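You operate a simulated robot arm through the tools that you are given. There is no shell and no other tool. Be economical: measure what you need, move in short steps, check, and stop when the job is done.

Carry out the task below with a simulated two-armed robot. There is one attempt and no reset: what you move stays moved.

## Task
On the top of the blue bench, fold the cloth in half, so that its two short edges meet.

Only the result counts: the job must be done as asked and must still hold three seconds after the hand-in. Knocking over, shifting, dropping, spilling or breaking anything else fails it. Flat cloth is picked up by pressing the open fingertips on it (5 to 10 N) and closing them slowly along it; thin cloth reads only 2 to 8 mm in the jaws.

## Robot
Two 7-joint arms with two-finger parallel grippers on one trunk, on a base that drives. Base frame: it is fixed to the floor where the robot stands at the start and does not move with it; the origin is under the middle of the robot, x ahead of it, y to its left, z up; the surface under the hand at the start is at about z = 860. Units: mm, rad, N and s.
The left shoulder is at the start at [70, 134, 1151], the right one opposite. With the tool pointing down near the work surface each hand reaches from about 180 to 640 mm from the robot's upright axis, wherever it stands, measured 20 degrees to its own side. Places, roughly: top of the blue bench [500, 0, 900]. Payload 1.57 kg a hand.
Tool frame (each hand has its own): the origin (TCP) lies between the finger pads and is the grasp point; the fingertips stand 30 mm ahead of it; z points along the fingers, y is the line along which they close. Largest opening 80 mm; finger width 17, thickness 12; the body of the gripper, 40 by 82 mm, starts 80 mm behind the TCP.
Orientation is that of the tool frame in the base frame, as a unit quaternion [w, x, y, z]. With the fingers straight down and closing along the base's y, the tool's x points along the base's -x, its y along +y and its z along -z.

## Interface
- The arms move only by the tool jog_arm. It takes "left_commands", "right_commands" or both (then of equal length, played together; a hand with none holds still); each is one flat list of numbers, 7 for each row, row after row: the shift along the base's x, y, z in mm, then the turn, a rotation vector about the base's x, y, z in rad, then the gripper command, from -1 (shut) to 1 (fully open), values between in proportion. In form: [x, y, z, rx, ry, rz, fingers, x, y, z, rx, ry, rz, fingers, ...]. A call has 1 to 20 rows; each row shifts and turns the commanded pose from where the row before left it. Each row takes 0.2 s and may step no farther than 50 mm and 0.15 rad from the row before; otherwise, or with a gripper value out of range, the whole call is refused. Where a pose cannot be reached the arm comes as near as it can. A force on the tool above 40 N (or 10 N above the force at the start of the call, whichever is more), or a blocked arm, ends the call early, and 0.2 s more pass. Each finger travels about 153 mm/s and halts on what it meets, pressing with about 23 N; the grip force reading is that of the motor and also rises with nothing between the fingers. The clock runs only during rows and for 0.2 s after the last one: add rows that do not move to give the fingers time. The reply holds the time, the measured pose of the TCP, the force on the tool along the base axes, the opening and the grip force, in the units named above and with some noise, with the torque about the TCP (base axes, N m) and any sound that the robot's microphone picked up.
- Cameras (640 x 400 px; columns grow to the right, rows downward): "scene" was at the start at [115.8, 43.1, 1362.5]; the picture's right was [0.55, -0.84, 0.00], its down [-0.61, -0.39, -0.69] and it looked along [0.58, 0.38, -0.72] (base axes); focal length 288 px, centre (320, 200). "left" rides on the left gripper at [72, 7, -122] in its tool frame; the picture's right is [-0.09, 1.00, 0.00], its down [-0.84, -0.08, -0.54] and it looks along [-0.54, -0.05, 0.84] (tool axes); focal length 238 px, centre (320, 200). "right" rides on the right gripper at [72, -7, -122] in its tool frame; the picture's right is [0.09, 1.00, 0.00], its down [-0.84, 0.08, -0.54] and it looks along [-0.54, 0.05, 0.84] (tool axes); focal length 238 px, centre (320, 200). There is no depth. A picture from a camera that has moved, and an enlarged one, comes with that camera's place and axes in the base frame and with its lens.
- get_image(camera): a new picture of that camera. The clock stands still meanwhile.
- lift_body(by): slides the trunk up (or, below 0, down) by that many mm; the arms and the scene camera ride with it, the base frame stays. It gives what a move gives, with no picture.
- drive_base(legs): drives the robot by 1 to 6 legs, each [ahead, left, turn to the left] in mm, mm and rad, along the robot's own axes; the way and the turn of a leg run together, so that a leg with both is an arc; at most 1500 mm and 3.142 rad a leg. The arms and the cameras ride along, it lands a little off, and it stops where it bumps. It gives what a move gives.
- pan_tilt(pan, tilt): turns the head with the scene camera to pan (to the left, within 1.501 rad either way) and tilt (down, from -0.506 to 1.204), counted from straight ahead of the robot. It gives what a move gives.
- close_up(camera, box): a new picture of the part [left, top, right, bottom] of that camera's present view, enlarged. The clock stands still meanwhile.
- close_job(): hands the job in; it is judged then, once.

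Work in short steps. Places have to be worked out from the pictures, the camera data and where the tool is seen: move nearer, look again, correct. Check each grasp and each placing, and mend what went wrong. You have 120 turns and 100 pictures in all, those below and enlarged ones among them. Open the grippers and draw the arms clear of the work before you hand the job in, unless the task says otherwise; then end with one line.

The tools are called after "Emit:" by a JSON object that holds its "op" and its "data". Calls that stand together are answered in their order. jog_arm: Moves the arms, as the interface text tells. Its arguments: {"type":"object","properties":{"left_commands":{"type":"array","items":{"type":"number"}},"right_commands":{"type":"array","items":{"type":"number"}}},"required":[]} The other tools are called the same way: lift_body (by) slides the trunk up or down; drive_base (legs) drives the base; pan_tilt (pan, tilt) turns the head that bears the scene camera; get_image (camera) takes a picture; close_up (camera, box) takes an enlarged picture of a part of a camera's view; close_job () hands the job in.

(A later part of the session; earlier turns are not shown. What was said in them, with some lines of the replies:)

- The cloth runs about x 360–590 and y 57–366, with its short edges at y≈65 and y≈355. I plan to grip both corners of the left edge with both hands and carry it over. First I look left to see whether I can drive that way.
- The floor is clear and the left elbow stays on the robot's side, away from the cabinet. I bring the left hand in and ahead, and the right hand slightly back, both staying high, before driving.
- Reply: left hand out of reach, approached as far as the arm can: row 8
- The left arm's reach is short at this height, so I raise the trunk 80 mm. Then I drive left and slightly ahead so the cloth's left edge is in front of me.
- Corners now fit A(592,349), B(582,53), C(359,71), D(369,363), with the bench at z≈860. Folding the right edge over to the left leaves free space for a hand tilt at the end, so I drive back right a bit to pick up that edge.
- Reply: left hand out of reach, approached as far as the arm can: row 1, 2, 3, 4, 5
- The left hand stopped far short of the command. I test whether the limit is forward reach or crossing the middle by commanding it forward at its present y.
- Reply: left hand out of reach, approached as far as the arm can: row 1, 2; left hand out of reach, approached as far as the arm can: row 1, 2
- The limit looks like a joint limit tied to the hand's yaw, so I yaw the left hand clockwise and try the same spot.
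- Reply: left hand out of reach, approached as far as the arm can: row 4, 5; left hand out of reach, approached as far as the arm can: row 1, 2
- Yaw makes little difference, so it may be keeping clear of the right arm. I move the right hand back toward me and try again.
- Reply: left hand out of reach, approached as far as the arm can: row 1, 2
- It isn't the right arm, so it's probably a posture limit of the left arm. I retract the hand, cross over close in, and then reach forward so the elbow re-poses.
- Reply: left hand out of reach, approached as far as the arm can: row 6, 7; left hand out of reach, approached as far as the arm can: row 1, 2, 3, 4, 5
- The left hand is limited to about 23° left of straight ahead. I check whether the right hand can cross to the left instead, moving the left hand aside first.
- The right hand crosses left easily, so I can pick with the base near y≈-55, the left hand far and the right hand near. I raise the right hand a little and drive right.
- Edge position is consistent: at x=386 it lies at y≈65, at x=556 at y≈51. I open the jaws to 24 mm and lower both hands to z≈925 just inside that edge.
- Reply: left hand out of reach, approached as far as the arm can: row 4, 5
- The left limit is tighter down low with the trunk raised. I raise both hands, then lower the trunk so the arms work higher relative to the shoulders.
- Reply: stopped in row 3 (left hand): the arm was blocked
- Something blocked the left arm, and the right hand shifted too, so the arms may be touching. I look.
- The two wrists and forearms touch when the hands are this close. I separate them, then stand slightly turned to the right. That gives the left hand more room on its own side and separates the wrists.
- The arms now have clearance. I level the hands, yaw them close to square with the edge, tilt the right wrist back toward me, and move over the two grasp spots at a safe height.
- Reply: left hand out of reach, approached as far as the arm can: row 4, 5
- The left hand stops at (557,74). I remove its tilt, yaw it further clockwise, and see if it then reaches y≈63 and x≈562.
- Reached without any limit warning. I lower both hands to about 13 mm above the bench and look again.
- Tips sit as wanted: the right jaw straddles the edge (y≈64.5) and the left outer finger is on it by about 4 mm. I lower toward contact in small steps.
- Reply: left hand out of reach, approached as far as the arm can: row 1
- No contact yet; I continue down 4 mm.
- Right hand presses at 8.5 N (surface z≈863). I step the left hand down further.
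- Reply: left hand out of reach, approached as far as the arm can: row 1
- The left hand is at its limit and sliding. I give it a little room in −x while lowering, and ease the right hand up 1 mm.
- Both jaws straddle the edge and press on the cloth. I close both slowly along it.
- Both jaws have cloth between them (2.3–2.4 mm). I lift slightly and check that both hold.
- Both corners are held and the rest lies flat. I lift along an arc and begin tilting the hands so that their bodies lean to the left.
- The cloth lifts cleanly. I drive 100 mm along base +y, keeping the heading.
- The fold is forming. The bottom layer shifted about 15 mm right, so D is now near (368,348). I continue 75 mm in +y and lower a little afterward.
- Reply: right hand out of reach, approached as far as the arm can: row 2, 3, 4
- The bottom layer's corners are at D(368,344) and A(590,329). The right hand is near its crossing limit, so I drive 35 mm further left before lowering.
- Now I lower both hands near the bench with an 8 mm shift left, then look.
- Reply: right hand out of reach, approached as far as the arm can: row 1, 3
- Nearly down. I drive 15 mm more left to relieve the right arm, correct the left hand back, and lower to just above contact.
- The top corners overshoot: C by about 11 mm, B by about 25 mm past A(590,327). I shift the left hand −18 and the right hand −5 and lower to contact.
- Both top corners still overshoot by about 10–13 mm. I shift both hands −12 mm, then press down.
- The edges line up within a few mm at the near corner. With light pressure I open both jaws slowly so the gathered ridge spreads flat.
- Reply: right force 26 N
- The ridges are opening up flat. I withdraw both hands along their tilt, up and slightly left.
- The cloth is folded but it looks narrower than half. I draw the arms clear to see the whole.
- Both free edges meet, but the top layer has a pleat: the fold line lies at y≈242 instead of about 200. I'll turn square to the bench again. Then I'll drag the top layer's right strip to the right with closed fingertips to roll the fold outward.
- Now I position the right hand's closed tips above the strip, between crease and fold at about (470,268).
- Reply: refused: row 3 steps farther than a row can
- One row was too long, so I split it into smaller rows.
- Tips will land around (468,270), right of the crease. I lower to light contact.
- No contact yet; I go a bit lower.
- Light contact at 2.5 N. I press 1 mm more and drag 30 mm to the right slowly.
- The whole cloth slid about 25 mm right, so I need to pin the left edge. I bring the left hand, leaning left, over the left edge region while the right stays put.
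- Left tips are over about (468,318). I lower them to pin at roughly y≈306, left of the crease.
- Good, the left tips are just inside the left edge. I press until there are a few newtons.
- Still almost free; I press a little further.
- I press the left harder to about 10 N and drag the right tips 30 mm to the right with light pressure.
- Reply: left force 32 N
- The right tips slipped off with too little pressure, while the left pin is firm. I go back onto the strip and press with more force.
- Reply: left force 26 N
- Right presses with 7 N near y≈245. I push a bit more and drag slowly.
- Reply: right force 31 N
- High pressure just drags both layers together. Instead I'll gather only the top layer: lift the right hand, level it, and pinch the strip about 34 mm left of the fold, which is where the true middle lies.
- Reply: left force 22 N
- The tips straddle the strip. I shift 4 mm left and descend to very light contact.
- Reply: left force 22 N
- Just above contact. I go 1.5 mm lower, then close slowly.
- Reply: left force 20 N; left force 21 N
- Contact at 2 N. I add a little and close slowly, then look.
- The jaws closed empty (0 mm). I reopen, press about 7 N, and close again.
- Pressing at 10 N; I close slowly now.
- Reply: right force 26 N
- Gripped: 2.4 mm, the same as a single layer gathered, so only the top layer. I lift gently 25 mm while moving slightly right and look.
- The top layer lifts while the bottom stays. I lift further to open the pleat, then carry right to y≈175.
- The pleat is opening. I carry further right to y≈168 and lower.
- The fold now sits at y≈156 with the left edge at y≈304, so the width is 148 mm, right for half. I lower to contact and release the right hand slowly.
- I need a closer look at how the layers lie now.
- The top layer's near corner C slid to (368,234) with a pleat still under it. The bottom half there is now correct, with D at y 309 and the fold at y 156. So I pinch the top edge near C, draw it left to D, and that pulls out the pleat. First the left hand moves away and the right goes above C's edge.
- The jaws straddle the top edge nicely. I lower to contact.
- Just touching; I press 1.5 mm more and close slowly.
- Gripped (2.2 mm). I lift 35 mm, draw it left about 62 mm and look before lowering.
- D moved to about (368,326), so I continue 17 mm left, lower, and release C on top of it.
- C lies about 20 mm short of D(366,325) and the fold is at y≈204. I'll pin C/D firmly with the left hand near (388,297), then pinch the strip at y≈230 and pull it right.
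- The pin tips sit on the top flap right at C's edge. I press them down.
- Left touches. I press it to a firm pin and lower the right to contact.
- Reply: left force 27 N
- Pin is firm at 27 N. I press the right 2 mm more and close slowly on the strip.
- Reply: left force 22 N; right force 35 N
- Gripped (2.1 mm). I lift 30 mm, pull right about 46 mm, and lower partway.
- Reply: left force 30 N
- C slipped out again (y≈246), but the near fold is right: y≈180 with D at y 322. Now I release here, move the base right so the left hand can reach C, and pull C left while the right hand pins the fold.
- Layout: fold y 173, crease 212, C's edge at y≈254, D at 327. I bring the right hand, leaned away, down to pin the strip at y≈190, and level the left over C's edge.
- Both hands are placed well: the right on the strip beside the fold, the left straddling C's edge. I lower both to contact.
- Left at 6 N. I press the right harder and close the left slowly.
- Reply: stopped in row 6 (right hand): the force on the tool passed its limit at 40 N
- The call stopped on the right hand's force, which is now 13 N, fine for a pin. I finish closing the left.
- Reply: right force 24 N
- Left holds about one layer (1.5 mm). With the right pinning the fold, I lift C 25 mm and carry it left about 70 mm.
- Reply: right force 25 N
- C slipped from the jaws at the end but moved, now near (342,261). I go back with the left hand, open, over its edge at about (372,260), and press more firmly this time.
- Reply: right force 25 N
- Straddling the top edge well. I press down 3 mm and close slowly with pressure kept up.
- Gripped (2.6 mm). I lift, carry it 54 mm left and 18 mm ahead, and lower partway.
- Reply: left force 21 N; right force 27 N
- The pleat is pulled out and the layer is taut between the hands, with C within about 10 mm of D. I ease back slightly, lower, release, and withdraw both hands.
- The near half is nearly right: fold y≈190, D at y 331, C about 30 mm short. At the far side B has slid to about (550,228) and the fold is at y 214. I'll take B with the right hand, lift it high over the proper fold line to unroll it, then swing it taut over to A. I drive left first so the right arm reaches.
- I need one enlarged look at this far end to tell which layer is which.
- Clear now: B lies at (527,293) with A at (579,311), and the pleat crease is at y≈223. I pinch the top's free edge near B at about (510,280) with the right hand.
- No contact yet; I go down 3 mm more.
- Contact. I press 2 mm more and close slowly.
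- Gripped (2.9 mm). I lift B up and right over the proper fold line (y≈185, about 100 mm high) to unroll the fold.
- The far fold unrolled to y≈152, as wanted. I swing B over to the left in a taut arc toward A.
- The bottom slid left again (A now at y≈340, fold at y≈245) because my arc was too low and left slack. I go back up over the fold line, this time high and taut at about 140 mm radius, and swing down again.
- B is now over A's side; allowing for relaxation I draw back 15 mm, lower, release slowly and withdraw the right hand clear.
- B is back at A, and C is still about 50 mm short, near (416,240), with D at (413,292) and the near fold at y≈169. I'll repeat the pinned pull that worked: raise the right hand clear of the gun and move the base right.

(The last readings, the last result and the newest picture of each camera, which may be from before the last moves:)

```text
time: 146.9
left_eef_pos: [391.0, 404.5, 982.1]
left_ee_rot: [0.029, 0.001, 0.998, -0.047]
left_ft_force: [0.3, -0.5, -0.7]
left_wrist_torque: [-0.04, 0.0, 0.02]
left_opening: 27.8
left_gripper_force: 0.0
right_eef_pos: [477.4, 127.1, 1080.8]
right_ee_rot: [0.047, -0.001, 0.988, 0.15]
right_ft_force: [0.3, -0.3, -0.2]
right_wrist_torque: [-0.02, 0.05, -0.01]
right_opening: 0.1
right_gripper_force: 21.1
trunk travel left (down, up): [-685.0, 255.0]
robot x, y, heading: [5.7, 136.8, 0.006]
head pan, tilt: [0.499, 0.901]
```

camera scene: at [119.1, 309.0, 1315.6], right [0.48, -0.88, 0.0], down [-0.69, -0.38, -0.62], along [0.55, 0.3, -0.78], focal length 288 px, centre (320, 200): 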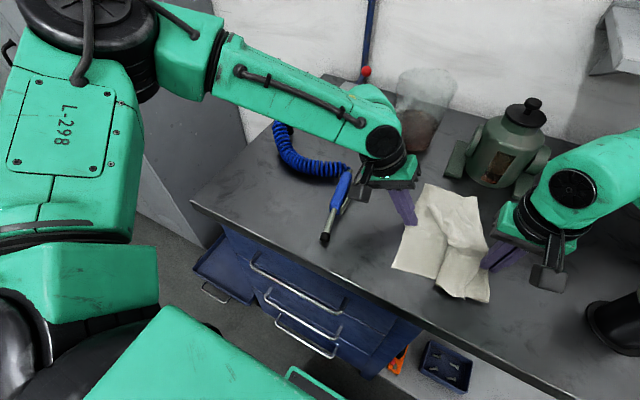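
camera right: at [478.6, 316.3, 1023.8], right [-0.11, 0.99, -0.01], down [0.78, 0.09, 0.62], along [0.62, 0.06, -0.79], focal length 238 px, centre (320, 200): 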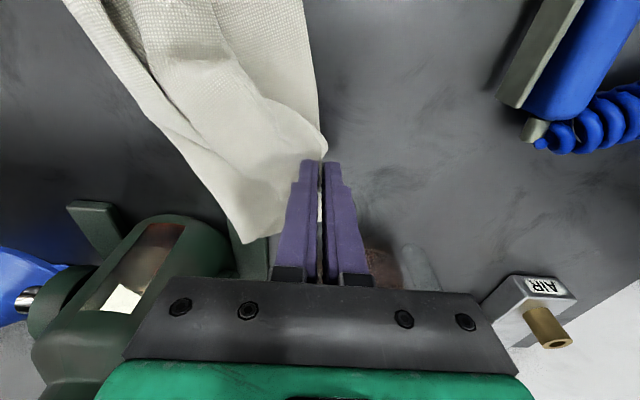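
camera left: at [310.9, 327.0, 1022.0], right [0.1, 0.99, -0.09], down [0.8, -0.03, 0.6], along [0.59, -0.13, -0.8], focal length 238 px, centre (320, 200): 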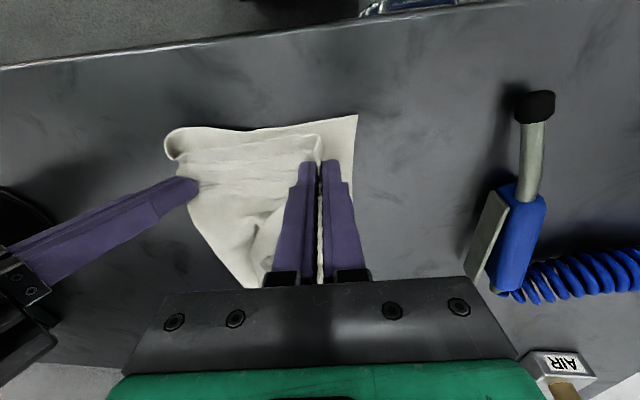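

Now I bring the right tips above the strip at about (457,186) and the left jaws over C's edge at about (440,233).

Emit:
{"op": "jog_arm", "data": {"right_commands": [-4.6, 10, -30, 0.01, 0, 0, -1, -4.6, 10, -36, 0.01, 0, 0, -1, -4.6, 10, -38, 0.01, 0, 0, -1, -4.6, 10, -38, 0.01, 0, 0, -1, -4.6, 10, -36, 0, 0, 0, -1, 0, 0, 0, 0, 0, 0, -1], "left_commands": [9.4, -34, 0, 0, 0, 0, -0.3, 9.4, -34, -5, 0, 0, 0, -0.3, 9.4, -34, -20, 0, 0, 0, -0.3, 9.4, -34, -25, 0, 0, 0, -0.3, 9.4, -34, -25, 0, 0, 0, -0.3, 0, 0, 0, 0, 0, 0, -0.3]}}

Emit:
{"op": "close_up", "data": {"camera": "left", "box": [140, 20, 480, 290]}}

```text
time: 148.3
left_eef_pos: [432.7, 230.4, 909.9]
left_ee_rot: [0.031, 0.002, 0.998, -0.046]
left_ft_force: [0.4, 0.4, -0.7]
left_wrist_torque: [-0.02, -0.01, -0.02]
left_opening: 27.8
left_gripper_force: 0.0
right_eef_pos: [451.2, 177.2, 907.1]
right_ee_rot: [0.052, 0.0, 0.984, 0.171]
right_ft_force: [-0.8, -0.4, 1.0]
right_wrist_torque: [0.02, 0.04, 0.0]
right_opening: 0.1
right_gripper_force: 21.2
trunk travel left (down, up): [-685.0, 255.0]
robot x, y, heading: [4.9, 135.8, 0.009]
head pan, tilt: [0.499, 0.901]
```

```text
1.48 times, centred on (310, 155) of left
camera zoom: at [354.0, 247.9, 1026.5], right [0.1, 0.99, -0.09], down [0.8, -0.03, 0.6], along [0.59, -0.13, -0.8], focal length 353 px, centre (335, 267)
```

zoom: 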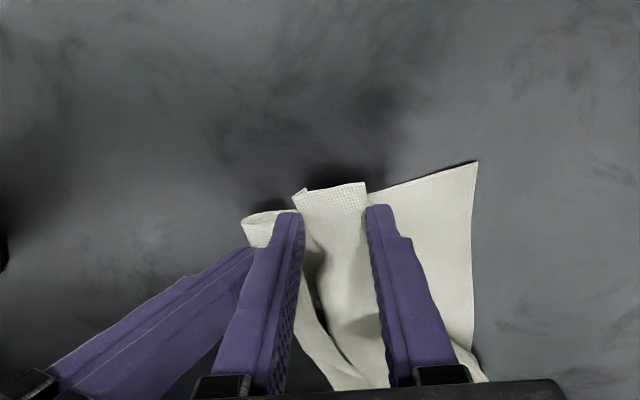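

All in place: C (422,242), D (417,292), right tips on the strip near the fold. I lower both to contact.

Emit:
{"op": "jog_arm", "data": {"right_commands": [0, 1, -8, 0, 0, 0, -1, 0, 1, -4, 0, 0, 0, -1, 0, 0, -2, 0, 0, 0, -1, 0, 0, -1, 0, 0, 0, -1], "left_commands": [0, 2, -8, 0, 0, 0, -0.3, 0, 0, -5, 0, 0, 0, -0.3, 0, 0, -3, 0, 0, 0, -0.3, 0, 0, -2, 0, 0, 0, -0.3]}}

```text
time: 149.3
left_eef_pos: [427.9, 236.0, 897.0]
left_ee_rot: [0.034, 0.003, 0.998, -0.049]
left_ft_force: [0.1, -0.1, 0.8]
left_wrist_torque: [-0.03, 0.01, -0.03]
left_opening: 28.2
left_gripper_force: 0.0
right_eef_pos: [448.9, 182.0, 905.4]
right_ee_rot: [0.065, -0.001, 0.983, 0.174]
right_ft_force: [0.0, -1.0, 0.4]
right_wrist_torque: [0.02, -0.04, 0.0]
right_opening: 0.2
right_gripper_force: 21.4
trunk travel left (down, up): [-685.0, 255.0]
robot x, y, heading: [9.1, 136.4, 0.01]
head pan, tilt: [0.499, 0.901]
```

The right hand didn't descend: the two wrists seem to touch. I lean the right hand further away and lower it again.

Emit:
{"op": "jog_arm", "data": {"right_commands": [2, -6, 4, 0.07, 0, 0, -1, 2, -4, 0, 0.07, 0, 0, -1, 0, 0, -4, 0.06, 0, 0, -1, 0, 0, -6, 0, 0, 0, -1, 0, 0, -4, 0, 0, 0, -1, 0, 0, 0, 0, 0, 0, -1]}}

```text
time: 150.9
left_eef_pos: [427.5, 240.1, 894.3]
left_ee_rot: [0.035, 0.002, 0.998, -0.049]
left_ft_force: [-0.1, -1.1, -0.8]
left_wrist_torque: [0.13, 0.12, 0.0]
left_opening: 28.0
left_gripper_force: 0.1
right_eef_pos: [473.6, 181.1, 943.5]
right_ee_rot: [0.115, -0.016, 0.951, 0.286]
right_ft_force: [-0.4, 0.7, 0.6]
right_wrist_torque: [-0.05, -0.02, -0.03]
right_opening: 0.0
right_gripper_force: 20.8
trunk travel left (down, up): [-685.0, 255.0]
robot x, y, heading: [4.9, 135.5, 0.015]
head pan, tilt: [0.499, 0.901]
stopped in row 6 (right hand): the arm was blocked; the commanded pose is now the measured one
```

The arms conflict here, so I take the right hand away and do the pull with the left hand alone. First I clear the right hand.

Emit:
{"op": "jog_arm", "data": {"right_commands": [0, -25, 15, 0, 0, 0, -1, 0, -25, 25, 0, 0, 0, -1, 0, -15, 40, 0, 0, 0, -1, 0, 0, 40, -0.1, 0, 0, -1, 0, 0, 0, -0.1, 0, 0, -1]}}

Emit:
{"op": "jog_arm", "data": {"left_commands": [1, -4, 0, 0, 0, 0, -0.3, 0, 0, -1, 0, 0, 0, -0.3]}}

```text
time: 151.4
left_eef_pos: [439.5, 227.9, 891.6]
left_ee_rot: [0.033, 0.001, 0.999, -0.042]
left_ft_force: [-1.5, 1.4, 19.7]
left_wrist_torque: [0.66, 0.08, 0.08]
left_opening: 28.7
left_gripper_force: 0.9
right_eef_pos: [478.6, 129.7, 934.4]
right_ee_rot: [0.087, -0.005, 0.956, 0.282]
right_ft_force: [0.0, -1.2, -0.5]
right_wrist_torque: [0.11, 0.04, 0.01]
right_opening: 0.0
right_gripper_force: 20.6
trunk travel left (down, up): [-685.0, 255.0]
robot x, y, heading: [10.4, 140.8, 0.009]
head pan, tilt: [0.499, 0.901]
stopped in row 2 (left hand): the force on the tool passed its limit at 49 N (the readings are from after the stop); the commanded pose is now the measured one
```

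```text
time: 152.0
left_eef_pos: [437.5, 233.0, 891.0]
left_ee_rot: [0.032, 0.0, 0.998, -0.046]
left_ft_force: [-1.1, -2.6, 16.2]
left_wrist_torque: [0.27, -0.04, -0.04]
left_opening: 24.6
left_gripper_force: 0.1
right_eef_pos: [476.1, 138.3, 937.4]
right_ee_rot: [0.088, -0.006, 0.957, 0.278]
right_ft_force: [0.2, -0.3, -0.6]
right_wrist_torque: [0.0, 0.01, -0.01]
right_opening: 0.2
right_gripper_force: 21.5
trunk travel left (down, up): [-685.0, 255.0]
robot x, y, heading: [11.4, 137.3, 0.013]
head pan, tilt: [0.499, 0.901]
```

The left hand is free again and pressing at 16 N near (438,233). I raise the right hand well clear and close the left jaws slowly on C's edge.

Emit:
{"op": "jog_arm", "data": {"right_commands": [0, -5, 20, 0, 0, 0, -1, 0, -5, 30, 0, 0, 0, -1, 0, 0, 40, 0, 0, 0, -1, 0, 0, 30, 0, 0, 0, -1, 0, 0, 0, 0, 0, 0, -1, 0, 0, 0, 0, 0, 0, -1, 0, 0, 0, 0, 0, 0, -1, 0, 0, 0, 0, 0, 0, -1, 0, 0, 0, 0, 0, 0, -1, 0, 0, 0, 0, 0, 0, -1, 0, 0, 0, 0, 0, 0, -1, 0, 0, 0, 0, 0, 0, -1], "left_commands": [0, 1, 1, 0, 0, 0, -0.35, 0, 0, 0, 0, 0, 0, -0.4, 0, 0, 0, 0, 0, 0, -0.45, 0, 0, 0, 0, 0, 0, -0.5, 0, 0, 0, 0, 0, 0, -0.58, 0, 0, 0, 0, 0, 0, -0.65, 0, 0, 0, 0, 0, 0, -0.72, 0, 0, 0, 0, 0, 0, -0.79, 0, 0, 0, 0, 0, 0, -0.86, 0, 0, 0, 0, 0, 0, -0.93, 0, 0, 0, 0, 0, 0, -1, 0, 0, 0, 0, 0, 0, -1]}}

```text
time: 154.6
left_eef_pos: [437.5, 234.5, 892.9]
left_ee_rot: [0.031, 0.001, 0.999, -0.045]
left_ft_force: [-0.3, 0.2, 2.0]
left_wrist_torque: [-0.02, -0.03, -0.01]
left_opening: 3.2
left_gripper_force: 22.8
right_eef_pos: [476.2, 128.7, 1058.9]
right_ee_rot: [0.088, -0.006, 0.957, 0.277]
right_ft_force: [0.4, 0.6, 0.2]
right_wrist_torque: [-0.03, 0.0, -0.02]
right_opening: 0.0
right_gripper_force: 21.3
trunk travel left (down, up): [-685.0, 255.0]
robot x, y, heading: [10.5, 138.3, 0.012]
head pan, tilt: [0.499, 0.901]
```

Gripped (3.2 mm). I lift 22 mm and carry C's edge about 62 mm left, slowly, then lower.

Emit:
{"op": "jog_arm", "data": {"left_commands": [0, 0, 8, 0, 0, 0, -1, 0, 2, 8, 0, 0, 0, -1, 0, 4, 6, 0, 0, 0, -1, 0, 5, 0, 0, 0, 0, -1, -1, 6, 0, 0, 0, 0, -1, -1, 6, 0, 0, 0, 0, -1, -1, 6, 0, 0, 0, 0, -1, -1, 6, 0, 0, 0, 0, -1, -1, 6, 0, 0, 0, 0, -1, 0, 6, -2, 0, 0, 0, -1, 0, 6, -5, 0, 0, 0, -1, 0, 5, -6, 0, 0, 0, -1, 0, 4, -5, 0, 0, 0, -1, 0, 0, -3, 0, 0, 0, -1]}}

```text
time: 157.6
left_eef_pos: [433.1, 297.6, 893.2]
left_ee_rot: [0.031, 0.0, 0.998, -0.046]
left_ft_force: [1.0, -0.1, 1.5]
left_wrist_torque: [-0.03, -0.02, 0.0]
left_opening: 2.9
left_gripper_force: 23.5
right_eef_pos: [476.8, 129.1, 1058.7]
right_ee_rot: [0.087, -0.006, 0.957, 0.277]
right_ft_force: [0.3, 0.2, 0.7]
right_wrist_torque: [0.02, 0.0, 0.01]
right_opening: 0.0
right_gripper_force: 21.0
trunk travel left (down, up): [-685.0, 255.0]
robot x, y, heading: [6.8, 138.6, 0.007]
head pan, tilt: [0.499, 0.901]
```

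It still holds, and its edge should now lie at about y≈305, over D. No pictures remain, so I release slowly here and draw both arms clear.

Emit:
{"op": "jog_arm", "data": {"left_commands": [0, 0, -1, 0, 0, 0, -1, 0, 0, 0, 0, 0, 0, -0.9, 0, 0, 0, 0, 0, 0, -0.75, 0, 0, 0, 0, 0, 0, -0.6, 0, 0, 1, 0, 0, 0, -0.45, 0, 0, 4, 0, 0, 0, -0.4, 0, 0, 15, 0, 0, 0, -0.4, 0, 5, 40, 0, 0, 0, 0, 0, 20, 40, 0, 0, 0, 0.5, 0, 40, 20, 0, 0, 0, 1, 0, 45, 0, 0, 0, 0, 1, 0, 45, 0, 0, 0, 0, 1], "right_commands": [0, 0, 0, 0, 0, 0, -1, 0, 0, 0, 0, 0, 0, -1, 0, 0, 0, 0, 0, 0, -1, 0, 0, 0, 0, 0, 0, -1, 0, 0, 0, 0, 0, 0, -1, 0, 0, 0, 0, 0, 0, -1, 0, 0, 0, 0, 0, 0, -1, 0, 0, 20, 0, 0, 0, -0.5, 0, 0, 0, 0, 0, 0, 0, 0, 0, 0, 0, 0, 0, 0.5, 0, 0, 0, 0, 0, 0, 1, 0, 0, 0, 0, 0, 0, 1]}}

```text
time: 160.2
left_eef_pos: [434.9, 453.9, 1012.8]
left_ee_rot: [0.03, 0.0, 0.998, -0.046]
left_ft_force: [-0.6, 0.2, 0.0]
left_wrist_torque: [-0.01, 0.01, 0.0]
left_opening: 80.2
left_gripper_force: 0.1
right_eef_pos: [476.4, 129.3, 1079.2]
right_ee_rot: [0.088, -0.006, 0.957, 0.277]
right_ft_force: [-0.4, 0.1, -0.3]
right_wrist_torque: [-0.01, 0.02, 0.01]
right_opening: 80.3
right_gripper_force: 0.0
trunk travel left (down, up): [-685.0, 255.0]
robot x, y, heading: [6.2, 137.9, 0.009]
head pan, tilt: [0.499, 0.901]
```

Both grippers are open and clear of the cloth, and I can't take any more pictures to refine it, so I hand the job in.

Emit:
{"op": "close_job", "data": {}}

```text
The job is handed in.
```

I folded the cloth over and brought its short edges together, but I had no pictures left to check the result. By estimate, the edges meet to within about 1–2 cm. The top layer probably still has a pleat at the far side, so the fold line there is not at the true middle. The cloth also slid about 45 mm further back on the bench, close to the green can. I saw nothing else moved.
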